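You operate a simulated robot arm through the tools that you are given. There is no shell and no other tool.

The job below is to be done with a simulated robot arm. You get a single attempt, and the scene is never put back.

## Task
Put things in order on the top of the side table. At the end: the clear tall jar stands where the white paper bag stood; the yellow cup stands where the clear oat tub stood; the white paper bag is on the small white tray; the clear oat tub from the top of the side table stands where the clear tall jar stood; whatever was shut is shut again. Leave all else as you found it, and nothing knocked over. Set down upright: white paper bag.
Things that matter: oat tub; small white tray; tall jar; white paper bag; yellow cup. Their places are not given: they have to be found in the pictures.

The check looks at the end state, three seconds after you hand in, the way a careful person would. Anything else that was tipped, shoved, dropped, spilled or broken makes it a failure.

## Robot
A 6-joint arm with a two-finger parallel gripper, fixed in place. Base frame: the origin is at the foot of the arm, x ahead of it, y to its left, z up; the work surface is at about z = 0. Units: mm, degrees, N and s.
With the tool pointing down near the work surface it reaches from about 160 to 420 mm from the base axis. Its first joint turns from -66.0 to 66.0 degrees. Payload 1.57 kg.
The tool frame sits at the grasp point between the pads (the TCP): z along the fingers, y along the line on which they close. The tips reach 30 mm beyond it. The gripper opens to 80 mm. The fingers are 17 mm wide and 12 mm thick; the gripper's body (40 by 82 mm) begins 80 mm behind the TCP.
Orientation is that of the tool frame in the base frame, as a unit quaternion [x, y, z, w]. With the fingers straight down and closing along the base's y, the tool's x points along the base's -x, its y along +y and its z along -z.

## Interface
- The arm moves only by the tool play_rows. Its argument "targets" is a list of rows, each a list of 7 numbers: the turn, a rotation vector about the tool's x, y, z in degrees, then the shift along the tool's x, y, z in mm, then the closure, from 0 (fully open) to 1 (shut). In form: [[rx, ry, rz, dx, dy, dz, grip], ...]. A call has 1 to 20 rows; each row is the pose to reach, as a shift and turn from the pose commanded when the call began, along the tool's axes at that moment. Rows are played at 5 a second. More than 50 mm and 8.6 degrees between two rows, or a gripper value outside its range, and nothing of the call is played. A pose out of reach is approached as far as the arm can. The call stops where the force on the tool passes 40 N (or 10 N more than at its start, if that is more) or the arm is blocked; 0.2 s more then pass. The fingers move at their own pace (about 153 mm/s each) and stop on an object; they squeeze with about 21 N. The grip force told is the motor's: it shows also when the fingers shut on nothing. Time passes only in rows, and 0.2 s behind the last, so rows that repeat a pose let the fingers close. The reply holds the time, the measured pose of the TCP, the force on the tool along the base axes, the opening and the grip force, in the units named above and with some noise, with the torque about the TCP (base axes, N m) and any sound that the robot's microphone picked up.
- Cameras (640 x 400 px; columns grow to the right, rows downward): "scene" is fixed at [41.7, -325.7, 419.2]; the picture's right is [0.88, -0.47, 0.00], its down [-0.29, -0.54, -0.79] and it looks along [0.38, 0.70, -0.61] (base axes); focal length 231 px, centre (320, 200). "wrist" rides on the gripper at [72, -7, -122] in the tool frame; the picture's right is [0.09, 1.00, 0.00], its down [-0.84, 0.08, -0.54] and it looks along [-0.54, 0.05, 0.84] (tool axes); focal length 238 px, centre (320, 200).
- grab_frame(camera): a new picture of that camera. No time passes.
- point_at(camera, pixels): for up to 12 pixels [column, row] of the newest picture of that camera ("zoom" is the newest enlarged one), the place [x, y, z] in the base frame of the surface seen there, good to about 3 mm. No time passes.
- zoom(camera, box): a new picture of the part [left, top, right, bottom] of that camera's present view, enlarged. No time passes.
- hand_in(): hands the job in; it is judged then, once.

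Leave the gripper open and the arm clear of the work at the hand-in unless told otherwise.

The tools are called after ">>>" as name(argument=value, ...) on one line, values as JSON. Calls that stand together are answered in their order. play_rows: Moves the arm, as the interface text tells. Its arguments: {"type":"object","properties":{"targets":{"type":"array","items":{"type":"array","items":{"type":"number"}}}},"required":["targets"]} The other tools are called the same way: grab_frame (camera) takes a picture; point_at (camera, pixels) gives the place of the surface under pixels of a picture; zoom (camera, box) takes an enlarged picture of a part of a camera's view; hand_in () hands the job in.

At the start:

```text
clock: 0.0
ee_pos: [173.1, 150.4, 271.8]
orientation: [0.0, 1.0, 0.0, 0.001]
wrist_force: [0.1, 0.1, -0.3]
moment: [-0.03, 0.0, 0.0]
grip_width: 79.9
grip_force: 0.1
```

scene: 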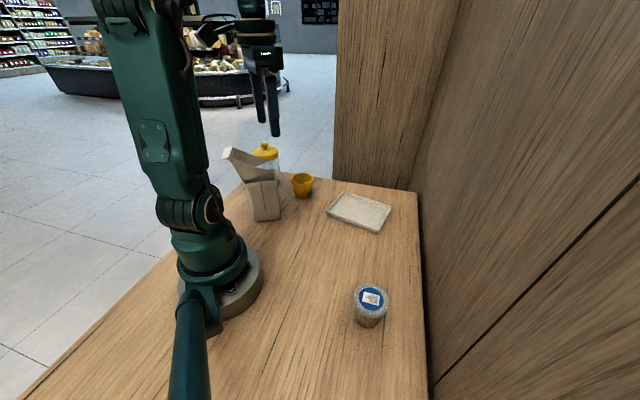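
wrist: 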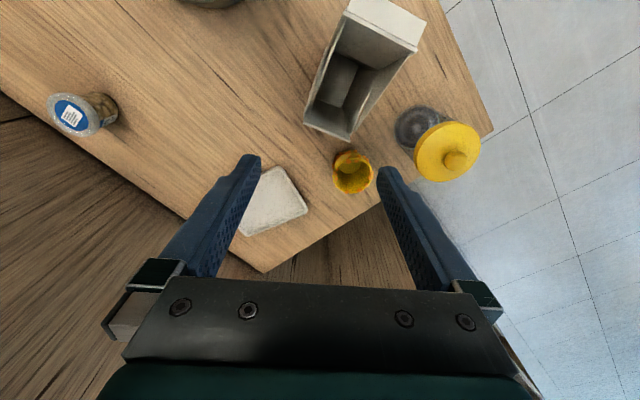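

I see the paper bag (scene ~262,190), tall jar with yellow lid behind it (~266,155), yellow cup (~302,185), tray (~360,211) and the oat tub (~370,305). I'll zoom in for a closer look at each one.

>>> zoom(camera="scene", box=[200, 120, 420, 258])

>>> zoom(camera="scene", box=[300, 250, 440, 350])

>>> zoom(camera="wrist", box=[220, 0, 520, 188])

```text
2.90 times, centred on (310, 189) of scene
```

zoom: 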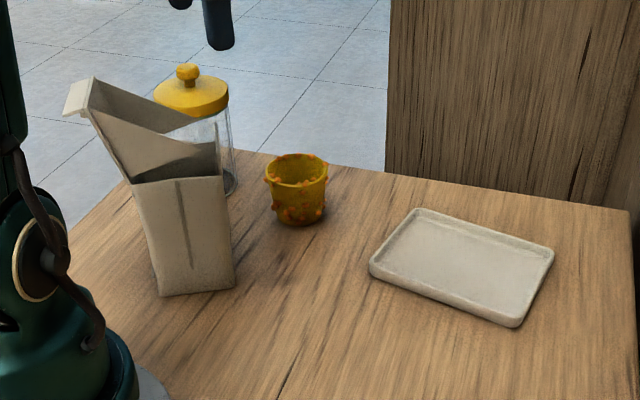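

```text
4.00 times, centred on (370, 300) of scene
```

zoom: 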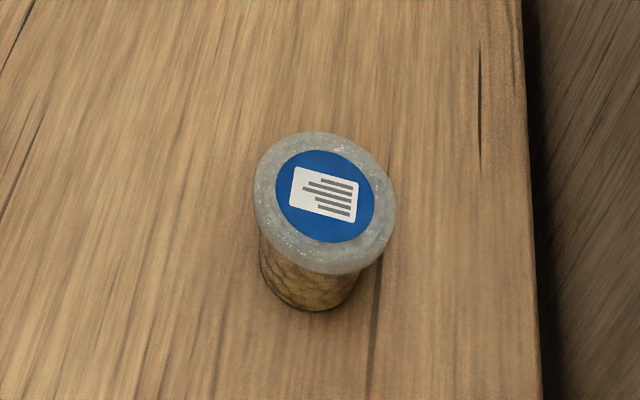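

```text
2.13 times, centred on (370, 94) of wrist
```

zoom: 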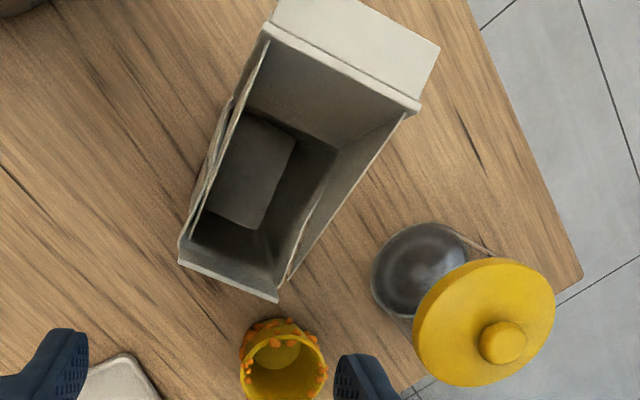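

The bag is an open box-like bag with a tall back flap, the jar is clear with a yellow knobbed lid, and the cup has small bumps. I'll measure them from the newest wrist zoom and from the scene.

>>> point_at(camera="zoom", pixels=[[265, 30], [418, 105], [180, 262], [277, 298], [440, 50], [500, 345], [485, 262], [550, 300], [420, 350], [395, 245], [375, 300], [282, 360]])

>>> point_at(camera="wrist", pixels=[[351, 153], [336, 175], [372, 175], [353, 192], [353, 176], [262, 172], [287, 168], [307, 209], [240, 232], [272, 200], [70, 115], [110, 105]])

>>> point_at(camera="scene", pixels=[[255, 221], [280, 218], [246, 182], [276, 181], [264, 145], [266, 155], [303, 196], [302, 175], [342, 192], [389, 206], [377, 231], [328, 212]])

>>> point_at(camera="scene", pixels=[[370, 297], [370, 284], [355, 296], [387, 300], [372, 317], [370, 326], [240, 152], [225, 155], [232, 147], [281, 168], [270, 160], [417, 195]])

```text
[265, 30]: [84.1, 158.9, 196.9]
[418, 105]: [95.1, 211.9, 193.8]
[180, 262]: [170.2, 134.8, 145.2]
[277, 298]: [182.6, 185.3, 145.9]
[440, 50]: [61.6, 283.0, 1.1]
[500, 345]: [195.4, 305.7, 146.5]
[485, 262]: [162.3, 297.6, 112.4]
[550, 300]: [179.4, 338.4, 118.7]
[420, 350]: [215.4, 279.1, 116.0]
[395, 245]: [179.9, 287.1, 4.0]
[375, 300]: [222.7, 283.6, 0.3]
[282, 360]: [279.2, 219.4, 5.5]
```

```text
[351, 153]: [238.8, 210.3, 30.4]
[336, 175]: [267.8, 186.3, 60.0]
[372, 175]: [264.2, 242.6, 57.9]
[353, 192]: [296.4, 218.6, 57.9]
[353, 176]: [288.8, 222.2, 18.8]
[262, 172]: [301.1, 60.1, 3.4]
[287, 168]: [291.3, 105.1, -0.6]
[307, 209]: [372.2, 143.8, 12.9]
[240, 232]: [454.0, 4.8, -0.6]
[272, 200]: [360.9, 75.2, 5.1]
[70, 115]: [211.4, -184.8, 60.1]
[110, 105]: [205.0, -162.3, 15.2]
```

```text
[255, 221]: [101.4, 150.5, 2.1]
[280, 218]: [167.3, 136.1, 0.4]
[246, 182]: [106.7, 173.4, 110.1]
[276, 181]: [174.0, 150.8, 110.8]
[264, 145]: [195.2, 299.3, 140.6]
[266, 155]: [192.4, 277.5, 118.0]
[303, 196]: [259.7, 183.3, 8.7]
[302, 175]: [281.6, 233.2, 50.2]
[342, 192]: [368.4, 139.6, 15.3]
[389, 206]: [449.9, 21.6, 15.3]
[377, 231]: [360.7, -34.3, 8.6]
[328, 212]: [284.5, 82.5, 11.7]
```

```text
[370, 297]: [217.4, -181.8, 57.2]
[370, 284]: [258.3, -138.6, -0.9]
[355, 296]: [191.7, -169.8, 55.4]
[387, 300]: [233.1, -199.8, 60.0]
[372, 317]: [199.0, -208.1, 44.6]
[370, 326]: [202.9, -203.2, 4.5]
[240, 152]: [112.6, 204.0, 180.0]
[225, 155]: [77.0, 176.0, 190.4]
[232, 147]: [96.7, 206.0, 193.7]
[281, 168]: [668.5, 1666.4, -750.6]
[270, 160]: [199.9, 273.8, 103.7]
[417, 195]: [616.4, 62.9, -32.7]
```

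The bag's footprint is roughly (101,150), (167,136), (178,187), (112,201), with the tall flap on the -x side up to z≈197. I'll zoom in tighter on the bag and jar, and sample more points.

>>> zoom(camera="scene", box=[210, 130, 320, 230])

```text
4.00 times, centred on (265, 180) of scene
```

zoom: 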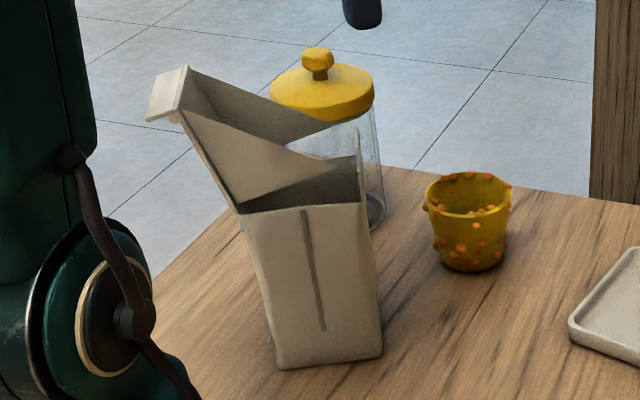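

Now I'll sample the bag's panels, the gusset, the jar body and the cup rim in this zoom.

>>> point_at(camera="zoom", pixels=[[280, 365], [378, 355], [252, 240], [368, 230], [245, 216], [358, 204], [310, 212], [270, 175], [330, 165], [356, 135], [185, 75], [310, 290]])

>>> point_at(camera="zoom", pixels=[[290, 130], [250, 110], [317, 55], [322, 85], [270, 90], [372, 90], [340, 118], [378, 160], [380, 210], [470, 180], [470, 270], [440, 215]])

```text
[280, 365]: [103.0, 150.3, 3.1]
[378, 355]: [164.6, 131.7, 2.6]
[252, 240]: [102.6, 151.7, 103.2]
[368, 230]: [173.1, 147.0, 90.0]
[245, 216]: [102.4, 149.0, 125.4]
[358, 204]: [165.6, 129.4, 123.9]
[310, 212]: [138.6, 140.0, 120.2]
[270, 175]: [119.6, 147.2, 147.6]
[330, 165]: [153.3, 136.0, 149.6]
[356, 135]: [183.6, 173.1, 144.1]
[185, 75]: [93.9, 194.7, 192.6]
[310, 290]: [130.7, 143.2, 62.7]
```

```text
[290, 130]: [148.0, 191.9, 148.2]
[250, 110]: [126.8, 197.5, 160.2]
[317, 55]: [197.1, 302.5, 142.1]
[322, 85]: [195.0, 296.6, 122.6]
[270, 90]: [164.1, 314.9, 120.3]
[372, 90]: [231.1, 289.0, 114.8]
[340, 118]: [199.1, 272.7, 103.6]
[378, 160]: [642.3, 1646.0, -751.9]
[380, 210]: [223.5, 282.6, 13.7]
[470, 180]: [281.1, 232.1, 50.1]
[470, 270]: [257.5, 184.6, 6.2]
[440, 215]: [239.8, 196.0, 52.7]
```

The bag's front panel is vertical, tilted about -17°, and roughly 66 wide by 53 deep, with its centre near (142,165). I'll move above it, turn the tool 17° about its z axis, and look with the wrist camera.

>>> play_rows(targets=[[0, 0, 6, 10, 5, 0, 0], [0, 0, 12, 20, 10, 0, 0], [0, 0, 17, 29.4, 14.4, 0, 0], [0, 0, 17, 29.4, 14.4, 0, 0]])

>>> grab_frame(camera="wrist")

>>> grab_frame(camera="scene")

```text
clock: 1.0
ee_pos: [141.7, 164.4, 270.9]
orientation: [0.148, 0.989, 0.001, 0.0]
wrist_force: [-0.2, 0.3, 0.0]
moment: [0.0, 0.03, 0.01]
grip_width: 80.0
grip_force: 0.1
```

```text
taken
```

wrist: 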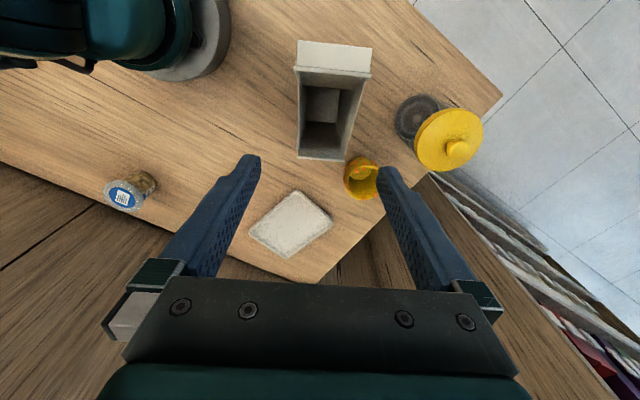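

```text
taken
```

scene: 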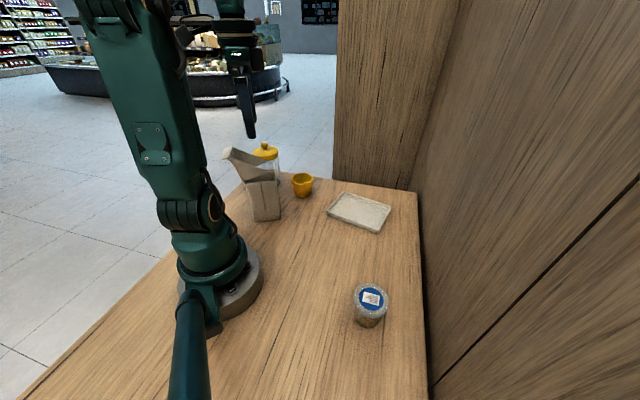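

The bag now lines up with the picture's axes. I'll measure its corners again from this view, plus the jar, cup and tub.

>>> point_at(camera="wrist", pixels=[[300, 155], [349, 158], [297, 72], [369, 77], [300, 110], [358, 112], [325, 105], [298, 45], [371, 50], [332, 72], [322, 145], [363, 160]])

>>> zoom(camera="wrist", box=[270, 20, 510, 210])

```text
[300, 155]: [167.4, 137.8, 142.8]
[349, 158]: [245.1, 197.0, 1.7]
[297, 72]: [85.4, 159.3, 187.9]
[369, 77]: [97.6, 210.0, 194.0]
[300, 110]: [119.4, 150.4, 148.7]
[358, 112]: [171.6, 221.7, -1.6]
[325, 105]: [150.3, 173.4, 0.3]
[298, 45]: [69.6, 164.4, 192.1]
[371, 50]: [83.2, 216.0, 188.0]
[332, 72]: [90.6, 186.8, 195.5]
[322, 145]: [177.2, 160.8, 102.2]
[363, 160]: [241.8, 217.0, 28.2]
```

```text
2.11 times, centred on (390, 115) of wrist
```

zoom: 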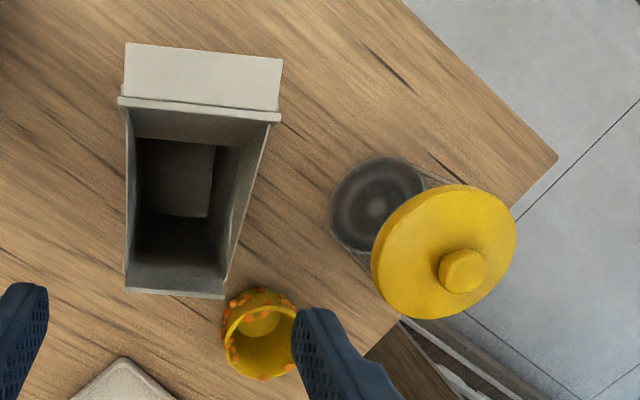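

The bag is hollow, about 54 mm deep, and centred under the gripper to within about 1 mm. I'll go down with the fingers open until the TCP is at z≈105, and keep the body above the walls.

>>> play_rows(targets=[[0, 0, 0, 0, 1, 25, 0], [0, 0, 0, 0, 1, 50, 0], [0, 0, 0, 0, 1, 75, 0], [0, 0, 0, 0, 1, 100, 0], [0, 0, 0, 0, 1, 120, 0], [0, 0, 0, 0, 1, 140, 0], [0, 0, 0, 0, 1, 155, 0], [0, 0, 0, 0, 1, 166, 0], [0, 0, 0, 0, 1, 166, 0]])

>>> grab_frame(camera="wrist")

>>> zoom(camera="scene", box=[210, 130, 320, 230])

```text
clock: 3.0
ee_pos: [143.9, 165.7, 105.3]
orientation: [0.147, 0.989, 0.001, 0.001]
wrist_force: [0.1, -0.2, 0.6]
moment: [-0.02, 0.01, 0.03]
grip_width: 80.0
grip_force: 0.2
```

```text
taken
```

wrist: 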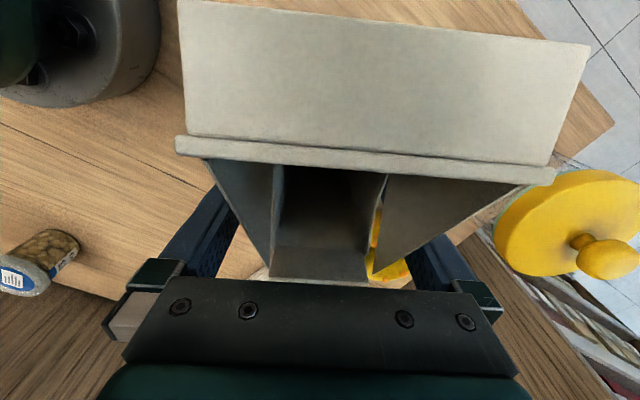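

```text
4.00 times, centred on (265, 180) of scene
```

zoom: 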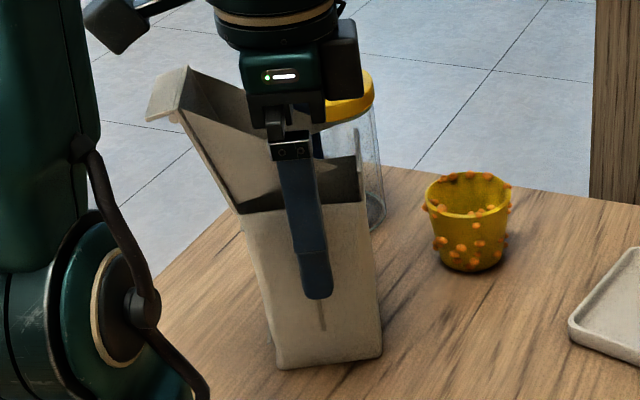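

The fingers straddle the front and back panels and nothing touches. I'll close step by step and watch the opening and the force.

>>> play_rows(targets=[[0, 0, 0, 0, 0, 0, 0.3], [0, 0, 0, 0, 0, 0, 0.36], [0, 0, 0, 0, 0, 0, 0.4], [0, 0, 0, 0, 0, 0, 0.4]])

>>> zoom(camera="scene", box=[210, 130, 320, 230])

```text
clock: 4.0
ee_pos: [144.1, 166.6, 105.1]
orientation: [0.147, 0.989, 0.0, 0.0]
wrist_force: [-0.7, 0.7, 0.1]
moment: [-0.01, 0.01, -0.02]
grip_width: 58.9
grip_force: 20.7
```

```text
4.00 times, centred on (265, 180) of scene
```

zoom: 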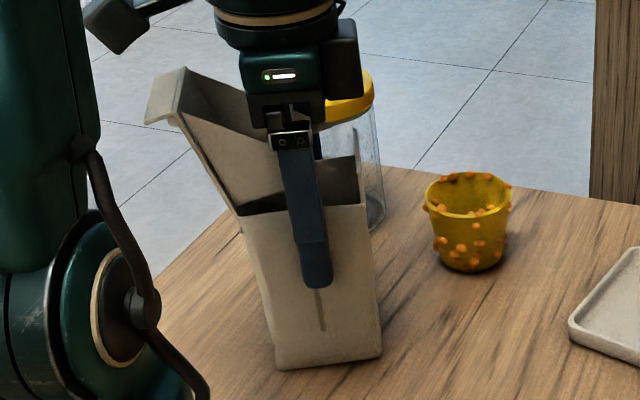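

The fingers stopped at 58.9 mm with 20.7 N, so the bag is held. I'll lift 30 mm slowly and check.

>>> play_rows(targets=[[0, 0, 0, 0, 0, -5, 0.4], [0, 0, 0, 0, 0, -12, 0.4], [0, 0, 0, 0, 0, -20, 0.4], [0, 0, 0, 0, 0, -30, 0.4], [0, 0, 0, 0, 0, -30, 0.4]])

>>> zoom(camera="scene", box=[200, 110, 420, 250])

```text
clock: 5.2
ee_pos: [142.9, 165.6, 137.0]
orientation: [0.146, 0.989, 0.001, 0.0]
wrist_force: [1.3, 0.7, 0.3]
moment: [0.01, 0.02, 0.0]
grip_width: 58.8
grip_force: 21.0
```

```text
2.86 times, centred on (310, 180) of scene
```

zoom: 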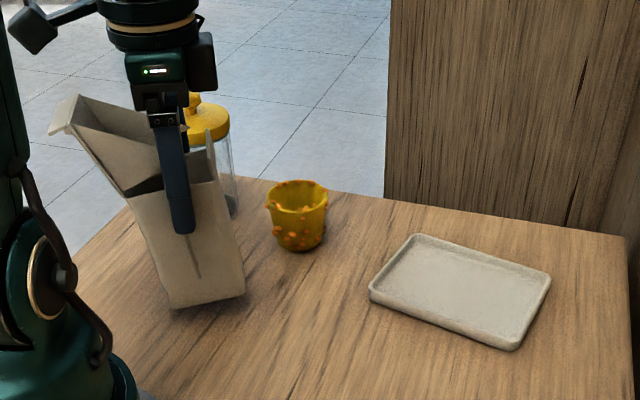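

The bag came up upright. Before carrying it over, I'll measure the tray's corners and floor in this zoom, around (420,237), (548,278), (512,345) and (372,292).

>>> point_at(camera="zoom", pixels=[[418, 236], [549, 275], [513, 346], [370, 292], [420, 250], [530, 280], [505, 330], [390, 290], [462, 290], [205, 305], [175, 303], [245, 293]])

```text
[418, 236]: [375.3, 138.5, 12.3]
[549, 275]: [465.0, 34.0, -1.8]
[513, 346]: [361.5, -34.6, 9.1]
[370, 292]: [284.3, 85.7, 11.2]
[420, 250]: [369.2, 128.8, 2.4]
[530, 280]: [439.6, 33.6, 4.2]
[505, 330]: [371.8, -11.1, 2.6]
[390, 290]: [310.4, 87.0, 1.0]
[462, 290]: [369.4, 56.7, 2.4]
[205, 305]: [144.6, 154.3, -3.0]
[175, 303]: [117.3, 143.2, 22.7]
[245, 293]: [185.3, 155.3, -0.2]
```

The tray's centre is about (367,53), its floor is at z≈2.5, and its long axis runs at about -55°. I'll lift the bag a bit more, carry it over the tray and turn it 38° so it lines up.

>>> play_rows(targets=[[0, 0, 0, 0, 0, -20, 0.4], [0, 0, 0, 0, 0, -40, 0.4], [0, 0, 2.7, -17.7, -3, -40, 0.4], [0, 0, 5.4, -35.3, -6.1, -40, 0.4], [0, 0, 8.1, -53, -9.1, -40, 0.4], [0, 0, 10.9, -70.6, -12.1, -40, 0.4], [0, 0, 13.6, -88.3, -15.1, -40, 0.4], [0, 0, 16.3, -105.9, -18.2, -40, 0.4], [0, 0, 19, -123.6, -21.2, -40, 0.4], [0, 0, 21.7, -141.2, -24.2, -40, 0.4], [0, 0, 24.4, -158.9, -27.3, -40, 0.4], [0, 0, 27.1, -176.5, -30.3, -40, 0.4], [0, 0, 29.9, -194.2, -33.3, -40, 0.4], [0, 0, 32.6, -211.8, -36.3, -40, 0.4], [0, 0, 35.3, -229.5, -39.4, -40, 0.4], [0, 0, 38, -247.1, -42.4, -40, 0.4], [0, 0, 38, -247.1, -42.4, -40, 0.4]])

>>> grab_frame(camera="scene")

>>> grab_frame(camera="wrist")

```text
clock: 8.8
ee_pos: [366.4, 54.7, 175.5]
orientation: [0.462, 0.887, 0.001, 0.0]
wrist_force: [-0.3, 0.6, -0.2]
moment: [0.02, -0.01, -0.02]
grip_width: 58.7
grip_force: 21.2
```

```text
taken
```

scene: 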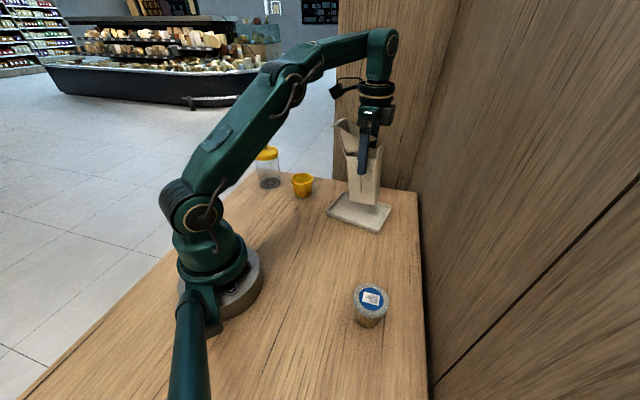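

```text
taken
```

wrist: 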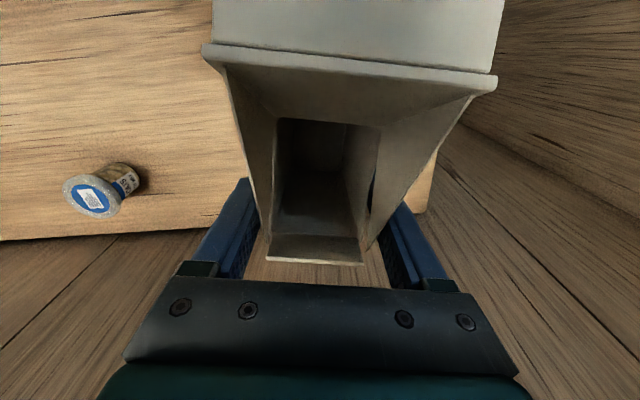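

>>> zoom(camera="scene", box=[300, 100, 420, 240])

```text
2.86 times, centred on (360, 170) of scene
```

zoom: 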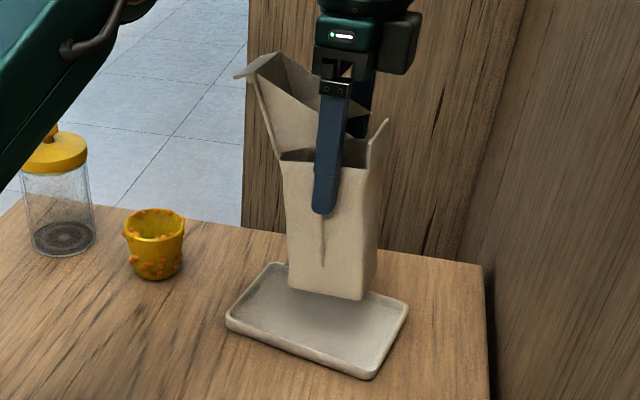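

Before lowering the bag, I'll check where its bottom corners are in 3D.

>>> point_at(camera="zoom", pixels=[[292, 286], [360, 295], [326, 289], [286, 170], [366, 175], [372, 268], [290, 250], [360, 250], [232, 322], [372, 374], [404, 310], [280, 267]])

```text
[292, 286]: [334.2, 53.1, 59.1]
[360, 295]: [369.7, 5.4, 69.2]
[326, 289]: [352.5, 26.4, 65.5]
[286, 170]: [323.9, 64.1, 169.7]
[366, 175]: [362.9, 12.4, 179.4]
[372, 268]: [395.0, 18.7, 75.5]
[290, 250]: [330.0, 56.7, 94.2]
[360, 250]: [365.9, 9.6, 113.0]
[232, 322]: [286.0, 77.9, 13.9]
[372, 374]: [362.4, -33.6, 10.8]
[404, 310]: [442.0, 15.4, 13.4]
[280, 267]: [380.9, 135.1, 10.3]
```

The yaw is right, but the bag sagged about 8° in the grip, with its flap side about 10 mm lower (z 59 against 69). I'll tilt the tool +8° about its closing axis to level the bag, then measure again.

>>> play_rows(targets=[[0, 3, 0, 0, 0, 0, 0.4], [0, 6, 0, 0, 0, 0, 0.4], [0, 8, 0, 0, 0, 0, 0.4], [0, 8, 0, 0, 0, 0, 0.4]])

>>> zoom(camera="scene", box=[300, 100, 420, 240])

```text
clock: 9.8
ee_pos: [368.0, 53.8, 163.9]
orientation: [0.459, 0.885, 0.033, -0.063]
wrist_force: [1.0, -0.2, 0.2]
moment: [0.01, 0.0, 0.0]
grip_width: 58.7
grip_force: 21.0
out of reach, approached as far as the arm can: row 3, 4
```

```text
2.86 times, centred on (360, 170) of scene
```

zoom: 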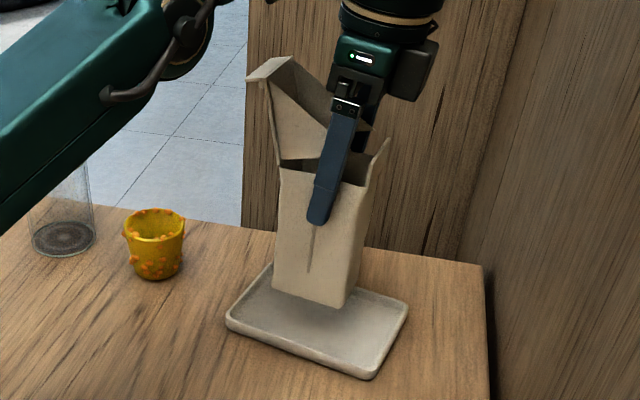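

The tool tilted, but the full pose was out of reach at that height, so the TCP sank to z≈164. I'll measure the bag's bottom corners now.

>>> point_at(camera="zoom", pixels=[[275, 287], [344, 301], [310, 294], [282, 172], [364, 186], [356, 280], [276, 250], [350, 255], [360, 250], [232, 322], [372, 374], [404, 310]])

```text
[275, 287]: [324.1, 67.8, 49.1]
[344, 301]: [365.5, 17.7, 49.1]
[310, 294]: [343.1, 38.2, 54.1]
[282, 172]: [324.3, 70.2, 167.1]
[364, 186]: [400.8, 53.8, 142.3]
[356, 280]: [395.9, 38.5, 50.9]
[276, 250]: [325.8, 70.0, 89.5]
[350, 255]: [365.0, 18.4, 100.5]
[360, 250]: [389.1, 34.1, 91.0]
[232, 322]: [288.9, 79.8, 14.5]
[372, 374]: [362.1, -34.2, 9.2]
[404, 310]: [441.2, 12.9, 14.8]
```

The bag is level now, with both corners at z≈49. Its centre is about (366,60), so a 6 mm nudge along its long side will centre it on the tray. I'll start by lowering 25 mm to see how the command pose responds.

>>> play_rows(targets=[[0, 0, 0, -3, 0, 6, 0.4], [0, 0, 0, -6, 0, 12, 0.4], [0, 0, 0, -8, 0, 18, 0.4], [0, 0, 0, -9.4, 0, 23.9, 0.4], [0, 0, 0, -9.4, 0, 23.9, 0.4]])

>>> zoom(camera="scene", box=[300, 100, 420, 240])

```text
clock: 11.0
ee_pos: [371.0, 49.3, 138.6]
orientation: [0.46, 0.885, 0.033, -0.062]
wrist_force: [0.6, -1.1, -1.2]
moment: [0.02, 0.02, -0.02]
grip_width: 58.6
grip_force: 20.7
```

```text
2.86 times, centred on (360, 170) of scene
```

zoom: 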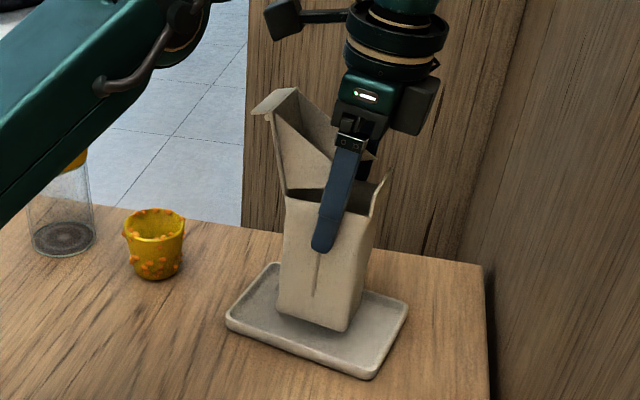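

>>> point_at(camera="zoom", pixels=[[281, 308], [344, 327], [312, 318], [288, 205], [362, 220], [352, 305], [283, 280], [350, 285], [275, 320], [345, 340], [320, 335], [366, 300]])

```text
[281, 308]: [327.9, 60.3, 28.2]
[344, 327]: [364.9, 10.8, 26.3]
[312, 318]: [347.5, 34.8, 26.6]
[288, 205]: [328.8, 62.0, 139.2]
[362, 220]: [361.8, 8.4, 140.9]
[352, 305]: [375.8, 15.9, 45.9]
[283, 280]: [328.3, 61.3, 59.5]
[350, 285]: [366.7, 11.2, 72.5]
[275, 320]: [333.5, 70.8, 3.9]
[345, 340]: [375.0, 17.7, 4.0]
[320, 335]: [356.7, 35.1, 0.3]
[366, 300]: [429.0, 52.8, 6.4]
```

The bottom is at z≈26 and level, and the bag's centre is about (368,52), right over the tray's centre. I'll lower another 18 mm and then go in small steps, watching the force.

>>> play_rows(targets=[[0, 0, 0, -0.7, 0, 5, 0.4], [0, 0, 0, -1.4, 0, 10, 0.4], [0, 0, 0, -2, 0, 14, 0.4], [0, 0, 0, -2.5, 0, 17.8, 0.4], [0, 0, 0, -2.5, 0, 17.8, 0.4]])

>>> play_rows(targets=[[0, 0, 0, -0.1, 0, 1, 0.4], [0, 0, 0, -0.3, 0, 2, 0.4], [0, 0, 0, -0.3, 0, 2, 0.4]])

>>> zoom(camera="scene", box=[300, 100, 420, 240])

```text
clock: 12.2
ee_pos: [372.1, 50.5, 121.3]
orientation: [0.46, 0.885, 0.033, -0.06]
wrist_force: [-2.2, -0.3, 12.8]
moment: [-0.28, 0.11, -0.05]
grip_width: 58.6
grip_force: 21.0
```

```text
clock: 13.0
ee_pos: [373.1, 49.8, 118.9]
orientation: [0.46, 0.885, 0.034, -0.061]
wrist_force: [-0.8, 2.4, 19.7]
moment: [-0.17, -0.09, 0.0]
grip_width: 58.7
grip_force: 21.1
```

```text
2.86 times, centred on (360, 170) of scene
```

zoom: 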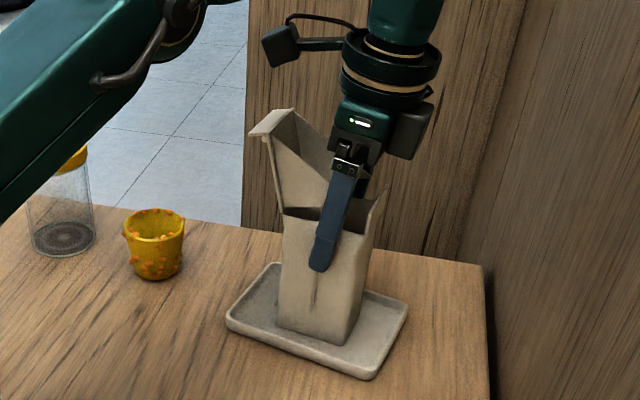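

Contact: 20 N upward, with the bag sitting in the tray. I'll check the bottom's height and position before I release.

>>> point_at(camera="zoom", pixels=[[279, 326], [343, 343], [312, 334], [284, 225], [362, 240], [358, 320], [272, 330], [345, 352], [320, 345], [370, 315], [250, 318], [385, 330]])

```text
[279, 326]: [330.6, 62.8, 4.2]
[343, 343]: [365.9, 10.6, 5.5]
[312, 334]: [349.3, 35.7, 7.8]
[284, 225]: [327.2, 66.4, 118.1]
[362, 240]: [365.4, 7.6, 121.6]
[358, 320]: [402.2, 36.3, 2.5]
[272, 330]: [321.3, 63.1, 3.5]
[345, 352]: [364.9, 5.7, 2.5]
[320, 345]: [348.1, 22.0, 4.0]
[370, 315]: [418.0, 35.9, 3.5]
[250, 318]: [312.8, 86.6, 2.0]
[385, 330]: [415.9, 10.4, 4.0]
```

The bag is level on the tray floor: corner heights 4–6, footprint well inside the rim. I'll open the fingers in place, then back up 30 mm along the tool axis.

>>> play_rows(targets=[[0, 0, 0, 0, 0, 0, 0.2], [0, 0, 0, 0, 0, 0, 0.1], [0, 0, 0, 0, 0, 0, 0], [0, 0, 0, 0, 0, 0, 0], [0, 0, 0, 0, 0, -8, 0], [0, 0, 0, 0, 0, -16, 0], [0, 0, 0, 0, 0, -24, 0], [0, 0, 0, 0, 0, -32, 0], [0, 0, 0, 0, 0, -32, 0]])

>>> zoom(camera="scene", box=[280, 80, 440, 240])

>>> grab_frame(camera="wrist")

```text
clock: 15.0
ee_pos: [373.7, 45.8, 151.0]
orientation: [0.46, 0.885, 0.033, -0.061]
wrist_force: [0.1, -0.2, -0.5]
moment: [0.0, 0.03, -0.02]
grip_width: 79.9
grip_force: 0.2
```

```text
2.50 times, centred on (360, 160) of scene
```

zoom: 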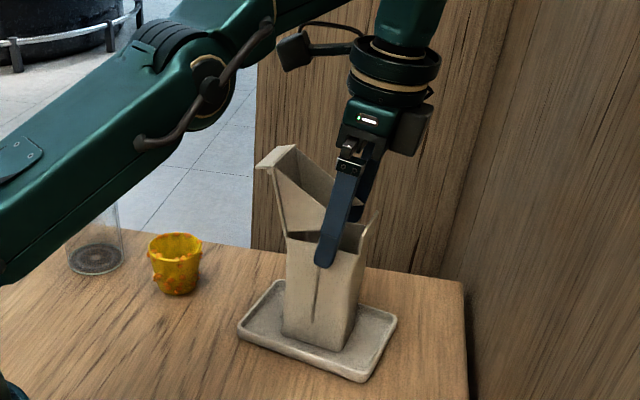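

```text
taken
```

wrist: 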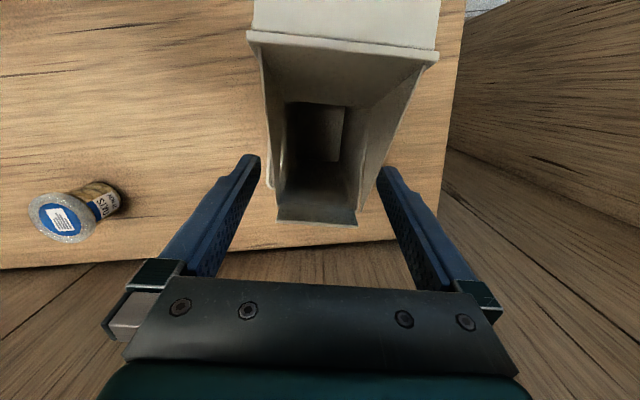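

The bag stands free on the tray. Next I'll take the tilt off while rising 20 mm, so the gripper body clears the flap at z≈200.

>>> play_rows(targets=[[0, -2, 0, 0.7, 0, -5, 0], [0, -4, 0, 1.4, 0, -10, 0], [0, -6, 0, 2.1, 0, -15, 0], [0, -8, 0, 2.8, 0, -19.8, 0], [0, -8, 0, 2.8, 0, -19.8, 0]])

>>> grab_frame(camera="wrist")

```text
clock: 16.2
ee_pos: [376.6, 45.1, 170.9]
orientation: [0.46, 0.888, 0.001, 0.0]
wrist_force: [-0.1, 0.3, 0.2]
moment: [-0.03, 0.04, 0.0]
grip_width: 80.3
grip_force: 0.1
```

```text
taken
```

wrist: 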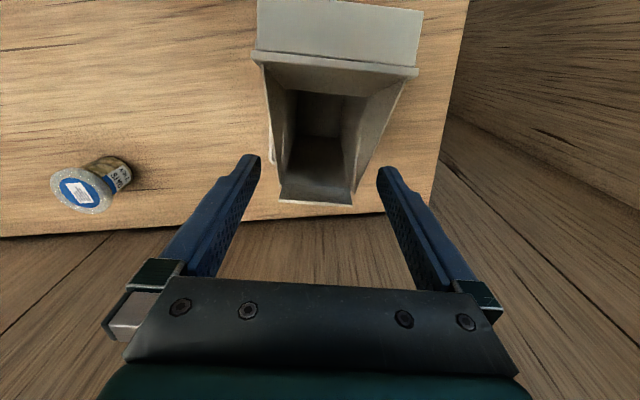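

I'll try rising straight up in steps to see how high the arm can go here.

>>> play_rows(targets=[[0, 0, 0, 0, 0, -10, 0], [0, 0, 0, 0, 0, -20, 0], [0, 0, 0, 0, 0, -30, 0], [0, 0, 0, 0, 0, -40, 0], [0, 0, 0, 0, 0, -50, 0], [0, 0, 0, 0, 0, -60, 0], [0, 0, 0, 0, 0, -70, 0]])

```text
clock: 17.8
ee_pos: [352.6, 42.3, 223.7]
orientation: [0.461, 0.887, 0.0, 0.001]
wrist_force: [0.6, 0.6, -0.2]
moment: [-0.02, 0.0, 0.04]
grip_width: 80.2
grip_force: 0.0
out of reach, approached as far as the arm can: row 3, 4, 5, 6, 7
```

The arm slid inward to (353,42,224) with no contact. I'll pull back toward the base while rising, then check the bag from the scene camera.

>>> play_rows(targets=[[0, 0, 0, 6, -12, -8, 0], [0, 0, 0, 13, -24, -16, 0], [0, 0, 0, 20, -36, -24, 0], [0, 0, 0, 26, -48, -30, 0], [0, 0, 0, 32, -60, -35, 0], [0, 0, 0, 39, -72.8, -40, 0], [0, 0, 0, 39, -72.8, -40, 0]])

>>> grab_frame(camera="scene")

>>> zoom(camera="scene", box=[230, 110, 420, 240])

```text
clock: 19.4
ee_pos: [271.0, 30.5, 262.1]
orientation: [0.461, 0.887, 0.001, 0.0]
wrist_force: [-0.2, 0.2, -0.3]
moment: [-0.04, 0.06, -0.01]
grip_width: 80.1
grip_force: 0.1
```

```text
taken
```

scene: 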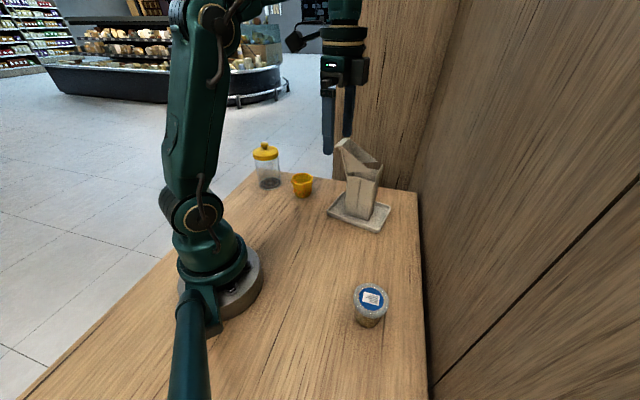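

```text
3.08 times, centred on (325, 175) of scene
```

zoom: 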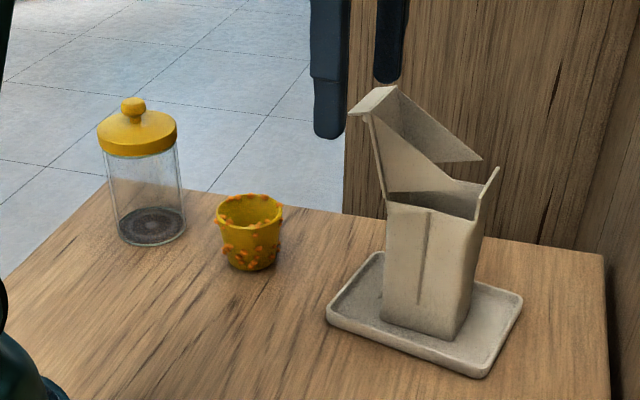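

The bag stands upright on the tray. The jar is now fully visible at zoom (140,170), so I'll sample its lid, body and base.

>>> zoom(camera="scene", box=[235, 130, 325, 210])

```text
5.00 times, centred on (280, 170) of scene
```

zoom: 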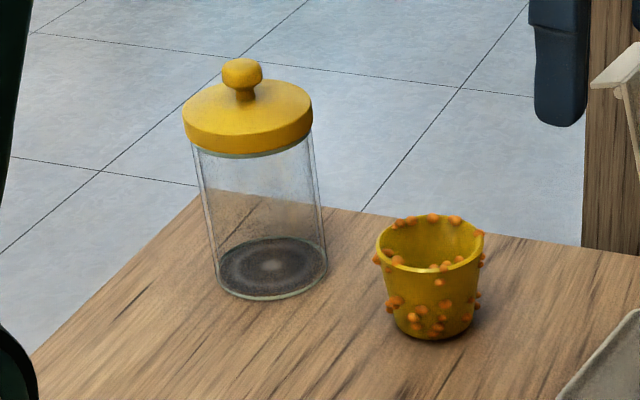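

>>> point_at(camera="zoom", pixels=[[183, 115], [312, 110], [185, 130], [311, 125], [245, 158], [250, 148], [245, 130], [240, 62], [200, 160], [318, 160], [255, 160], [250, 200]])

>>> point_at(camera="zoom", pixels=[[217, 275], [326, 265], [270, 299], [270, 240], [272, 268], [215, 290], [380, 230], [482, 235], [430, 215], [430, 275], [432, 338], [400, 335]])

>>> point_at(camera="zoom", pixels=[[186, 117], [309, 112], [248, 154], [215, 278], [328, 268], [270, 302], [260, 237], [195, 195], [477, 330], [396, 320], [472, 318], [205, 195]])

```text
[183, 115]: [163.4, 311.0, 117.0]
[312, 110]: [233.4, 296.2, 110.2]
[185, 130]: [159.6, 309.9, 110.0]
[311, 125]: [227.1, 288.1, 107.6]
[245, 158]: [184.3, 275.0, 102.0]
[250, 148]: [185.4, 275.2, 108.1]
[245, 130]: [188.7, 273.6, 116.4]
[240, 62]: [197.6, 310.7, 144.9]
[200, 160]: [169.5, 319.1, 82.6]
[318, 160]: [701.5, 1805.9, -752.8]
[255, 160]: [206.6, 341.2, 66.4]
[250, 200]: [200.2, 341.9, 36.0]
```

```text
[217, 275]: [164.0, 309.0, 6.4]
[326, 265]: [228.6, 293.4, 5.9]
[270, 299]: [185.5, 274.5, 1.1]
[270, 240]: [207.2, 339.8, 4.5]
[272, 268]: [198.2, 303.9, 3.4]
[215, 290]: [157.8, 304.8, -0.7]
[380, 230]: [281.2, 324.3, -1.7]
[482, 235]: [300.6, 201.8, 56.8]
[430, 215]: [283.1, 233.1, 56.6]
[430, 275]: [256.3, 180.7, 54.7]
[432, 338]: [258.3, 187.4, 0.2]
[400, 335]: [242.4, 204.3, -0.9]
```

```text
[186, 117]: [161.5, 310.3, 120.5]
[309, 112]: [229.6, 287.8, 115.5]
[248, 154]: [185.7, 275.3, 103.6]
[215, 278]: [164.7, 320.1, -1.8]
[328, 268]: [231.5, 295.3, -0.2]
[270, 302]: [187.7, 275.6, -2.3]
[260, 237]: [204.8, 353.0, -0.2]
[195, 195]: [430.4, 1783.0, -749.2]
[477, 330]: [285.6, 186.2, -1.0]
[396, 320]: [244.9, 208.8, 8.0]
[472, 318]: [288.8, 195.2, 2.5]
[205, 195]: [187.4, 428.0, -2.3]
```

The jar's base centre is about (197,304), with the body about 67 mm across. Its lid is wider, about 72 mm, from z≈103 to 118, with the knob up to 146. The lid may be loose, so I want to grip only the glass body. I'll tilt the tool 35° so the fingers cross the body below the lid. First I'll move to a clear spot at (200,150).

>>> play_rows(targets=[[0, 0, 0, 23, 1.7, 0, 0], [0, 0, 0, 46, 3.5, 0, 0], [0, 0, 0, 69, 5.2, 0, 0], [0, 0, 0, 92, 7, 5, 0], [0, 0, 0, 115, 8.7, 25, 0], [0, 0, 0, 138.6, 10.5, 45, 0], [0, 0, 0, 138.6, 10.5, 62, 0], [0, 0, 0, 138.6, 10.5, 62, 0]])

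>>> play_rows(targets=[[0, 7, 0, 0, 0, 0, 0], [0, 14, 0, 0, 0, 0, 0], [0, 21, 0, 0, 0, 0, 0], [0, 28, 0, 0, 0, 0, 0], [0, 35, 0, 0, 0, 0, 0], [0, 35, 0, 0, 0, 0, 0]])

>>> grab_frame(camera="wrist")

>>> grab_frame(camera="scene")

```text
clock: 21.2
ee_pos: [200.0, 150.0, 200.5]
orientation: [0.462, 0.887, 0.001, 0.001]
wrist_force: [0.4, -0.3, -0.5]
moment: [0.0, 0.01, 0.02]
grip_width: 79.7
grip_force: 0.0
```

```text
clock: 22.6
ee_pos: [200.8, 150.1, 200.4]
orientation: [0.439, 0.846, 0.14, -0.268]
wrist_force: [0.1, 0.3, -0.9]
moment: [0.02, 0.02, -0.02]
grip_width: 79.7
grip_force: 0.0
```

```text
taken
```

wrist: 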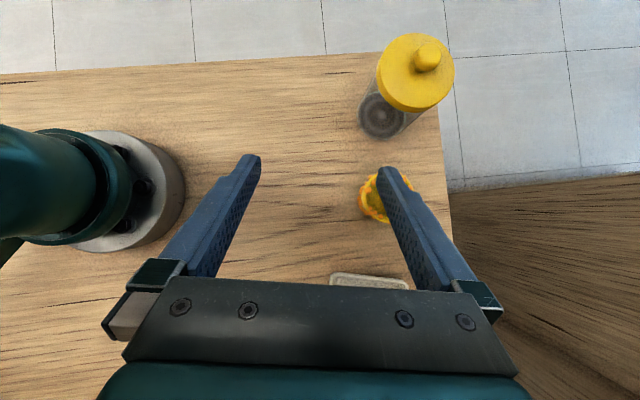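

```text
taken
```

scene: 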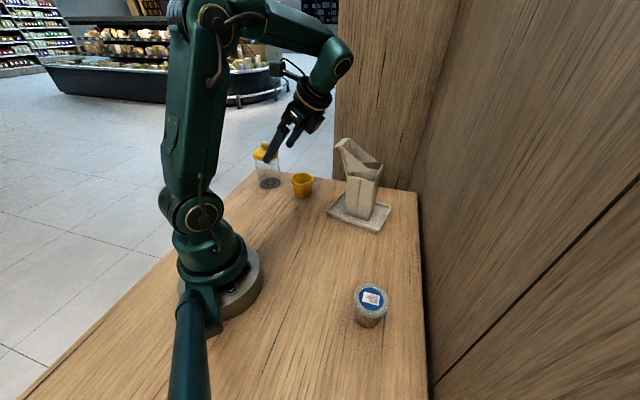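

The tilt worked, and the wrist camera now looks straight down. I'll zoom on the jar and cup there to measure them again.

>>> zoom(camera="wrist", box=[320, 10, 480, 240])

>>> point_at(camera="wrist", pixels=[[427, 57], [377, 75], [455, 70], [415, 34], [410, 111], [382, 117], [359, 118], [383, 138], [404, 122], [362, 200], [372, 180], [378, 200]])

```text
1.74 times, centred on (400, 125) of wrist
```

zoom: 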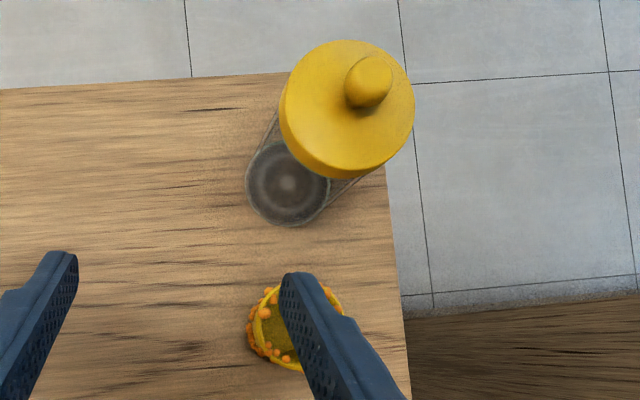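

```text
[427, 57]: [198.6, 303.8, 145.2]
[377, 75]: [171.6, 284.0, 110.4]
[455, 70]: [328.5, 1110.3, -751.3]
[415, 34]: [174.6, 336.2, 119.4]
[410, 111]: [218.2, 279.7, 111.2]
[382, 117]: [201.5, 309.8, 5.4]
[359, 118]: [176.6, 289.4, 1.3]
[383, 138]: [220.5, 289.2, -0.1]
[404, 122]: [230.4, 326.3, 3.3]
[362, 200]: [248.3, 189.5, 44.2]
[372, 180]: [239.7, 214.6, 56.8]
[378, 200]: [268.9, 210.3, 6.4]
```

The knob top is at (198.6,303.8), so I'll take the jar axis as about (197,305). I'll move to a pre-grasp spot 75 mm back from the jar, on the cup side, staying high first at z=150.

>>> play_rows(targets=[[0, 0, 0, 2.6, 14.5, 12, 0], [0, 0, 0, 5.1, 29, 24, 0], [0, 0, 0, 7.7, 43.4, 36, 0], [0, 0, 0, 10.3, 58, 48, 0], [0, 0, 0, 12.8, 72.4, 60, 0], [0, 0, 0, 15.4, 86.9, 71.9, 0], [0, 0, 0, 15.4, 86.9, 71.9, 0]])

>>> grab_frame(camera="wrist")

>>> zoom(camera="scene", box=[220, 80, 380, 220])

```text
clock: 24.2
ee_pos: [238.2, 244.7, 150.2]
orientation: [0.439, 0.847, 0.139, -0.267]
wrist_force: [-0.1, 0.6, 0.3]
moment: [0.02, -0.03, -0.02]
grip_width: 80.1
grip_force: 0.1
```

```text
taken
```

wrist: 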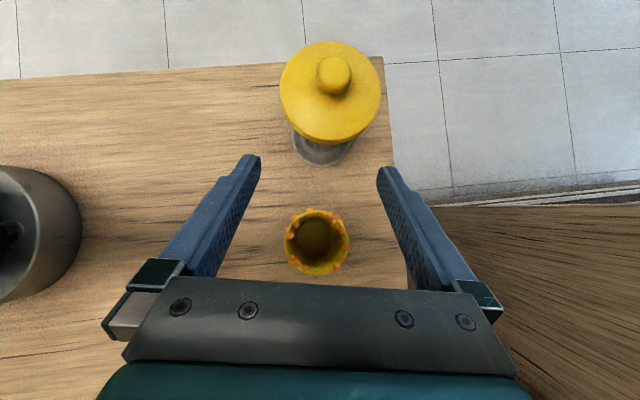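

```text
2.86 times, centred on (300, 150) of scene
```

zoom: 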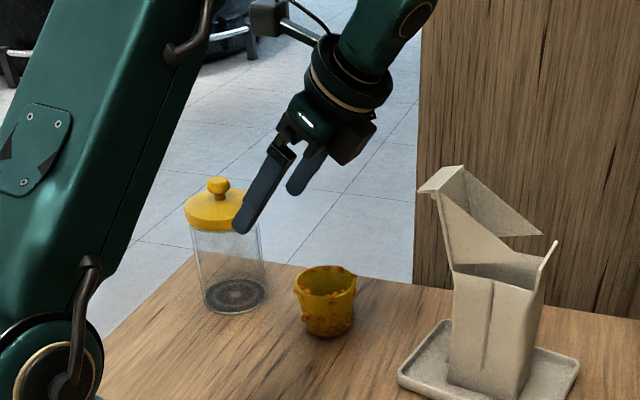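

The jar sits well between the fingers' lines. I'll measure the lid's edges and the knob from straight above.

>>> point_at(camera="wrist", pixels=[[335, 72], [283, 95], [377, 92], [325, 44], [330, 138], [300, 60], [360, 60], [295, 125], [365, 125], [320, 155], [317, 235], [317, 212]])

```text
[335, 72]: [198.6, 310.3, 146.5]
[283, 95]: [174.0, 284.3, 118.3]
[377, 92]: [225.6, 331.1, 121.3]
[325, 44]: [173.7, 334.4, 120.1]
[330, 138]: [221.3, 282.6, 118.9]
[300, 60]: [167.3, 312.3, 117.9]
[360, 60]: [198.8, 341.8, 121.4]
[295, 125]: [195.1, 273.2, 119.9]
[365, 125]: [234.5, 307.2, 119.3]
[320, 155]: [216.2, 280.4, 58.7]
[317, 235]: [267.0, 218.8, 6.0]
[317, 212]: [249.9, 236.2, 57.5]
```

The lid centre comes out at (198.6,308). I'll shift 2.4 mm sideways and go straight down to z=62, still 76 mm back from the jar, with the fingers on either side of the cup's line and above it.

>>> play_rows(targets=[[0, 0, 0, -10, 0.5, 14.4, 0], [0, 0, 0, -20, 1, 28.8, 0], [0, 0, 0, -30, 1.5, 43.2, 0], [0, 0, 0, -40, 2, 57.6, 0], [0, 0, 0, -50.5, 2.4, 72.1, 0], [0, 0, 0, -50.5, 2.4, 72.1, 0]])

>>> grab_frame(camera="wrist")

>>> zoom(camera="scene", box=[220, 100, 360, 220])

```text
clock: 25.6
ee_pos: [242.1, 247.0, 61.9]
orientation: [0.439, 0.847, 0.14, -0.266]
wrist_force: [0.0, -0.5, 0.3]
moment: [-0.02, 0.02, 0.02]
grip_width: 80.2
grip_force: 0.0
```

```text
taken
```

wrist: 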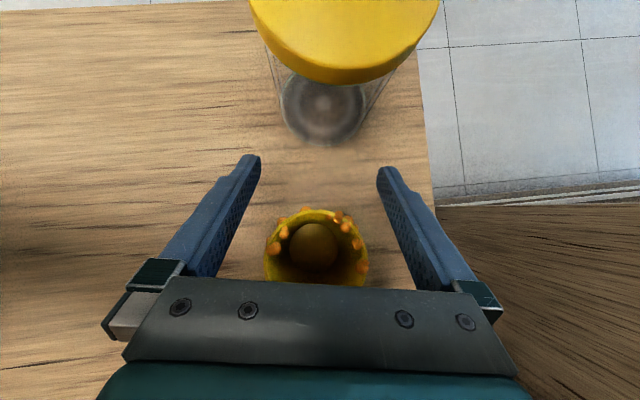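

```text
3.33 times, centred on (290, 160) of scene
```

zoom: 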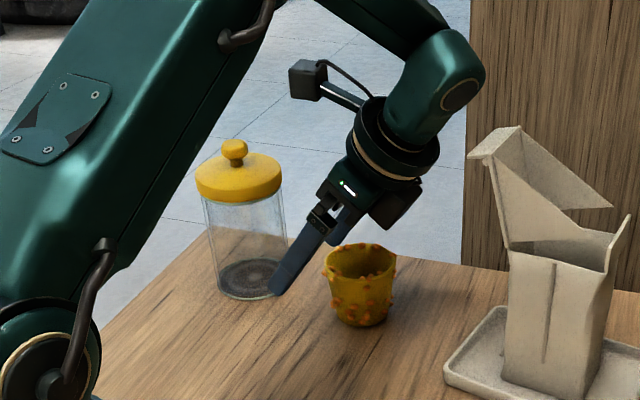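

The fingers are in line with the jar at mid height and clear of the cup. I'll go forward horizontally 55 mm and look again.

>>> play_rows(targets=[[0, 0, 0, 9, 0, 6.3, 0], [0, 0, 0, 18, 0, 12.6, 0], [0, 0, 0, 27, 0, 18.9, 0], [0, 0, 0, 36, 0, 25.2, 0], [0, 0, 0, 45.1, 0, 31.5, 0], [0, 0, 0, 45.1, 0, 31.5, 0]])

>>> grab_frame(camera="wrist")

>>> zoom(camera="scene", box=[220, 100, 360, 220])

```text
clock: 27.0
ee_pos: [210.1, 290.6, 62.5]
orientation: [0.44, 0.846, 0.139, -0.266]
wrist_force: [-0.1, -0.6, 0.1]
moment: [0.01, 0.01, -0.02]
grip_width: 79.8
grip_force: 0.0
```

```text
taken
```

wrist: 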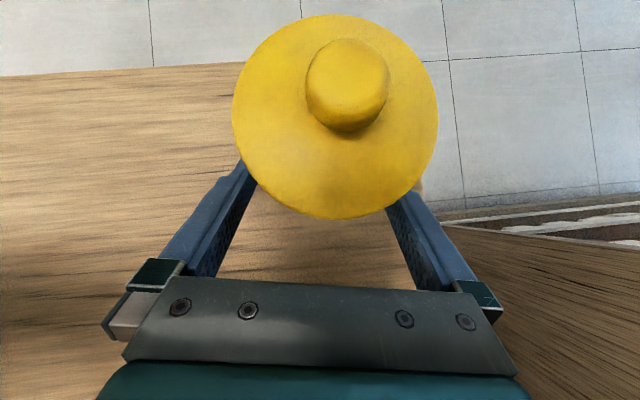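

```text
3.33 times, centred on (290, 160) of scene
```

zoom: 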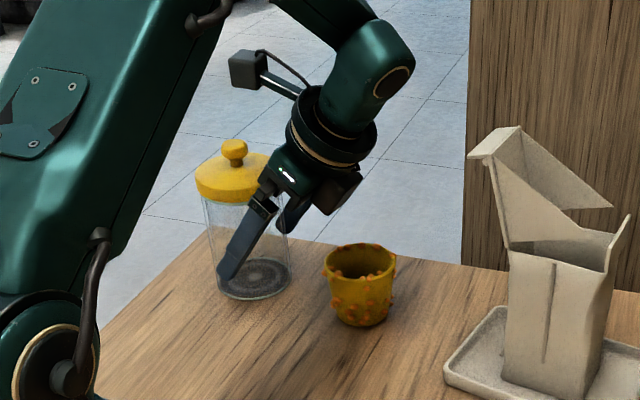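

From the wrist picture the lid centre is 0.2 mm off sideways and about 21.5 mm ahead. I'll advance the remaining 21 mm slowly.

>>> play_rows(targets=[[0, 0, 0, 4.4, 0, 3.1, 0], [0, 0, 0, 8.8, 0, 6.2, 0], [0, 0, 0, 13.2, 0, 9.3, 0], [0, 0, 0, 17.4, 0, 12.2, 0], [0, 0, 0, 17.4, 0, 12.2, 0]])

>>> grab_frame(camera="wrist")

>>> zoom(camera="scene", box=[230, 110, 320, 200])

```text
clock: 28.2
ee_pos: [197.7, 309.2, 62.0]
orientation: [0.438, 0.847, 0.139, -0.267]
wrist_force: [0.5, -0.2, 0.4]
moment: [0.02, 0.0, -0.02]
grip_width: 79.6
grip_force: 0.1
```

```text
taken
```

wrist: 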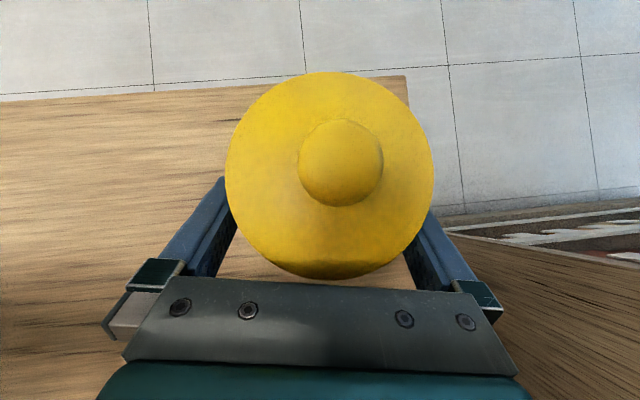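

```text
4.44 times, centred on (275, 155) of scene
```

zoom: 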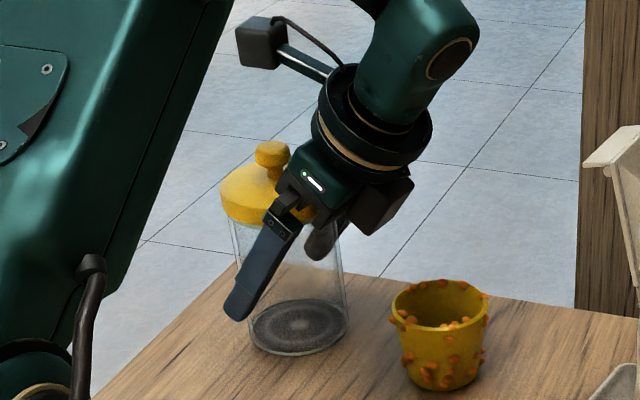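

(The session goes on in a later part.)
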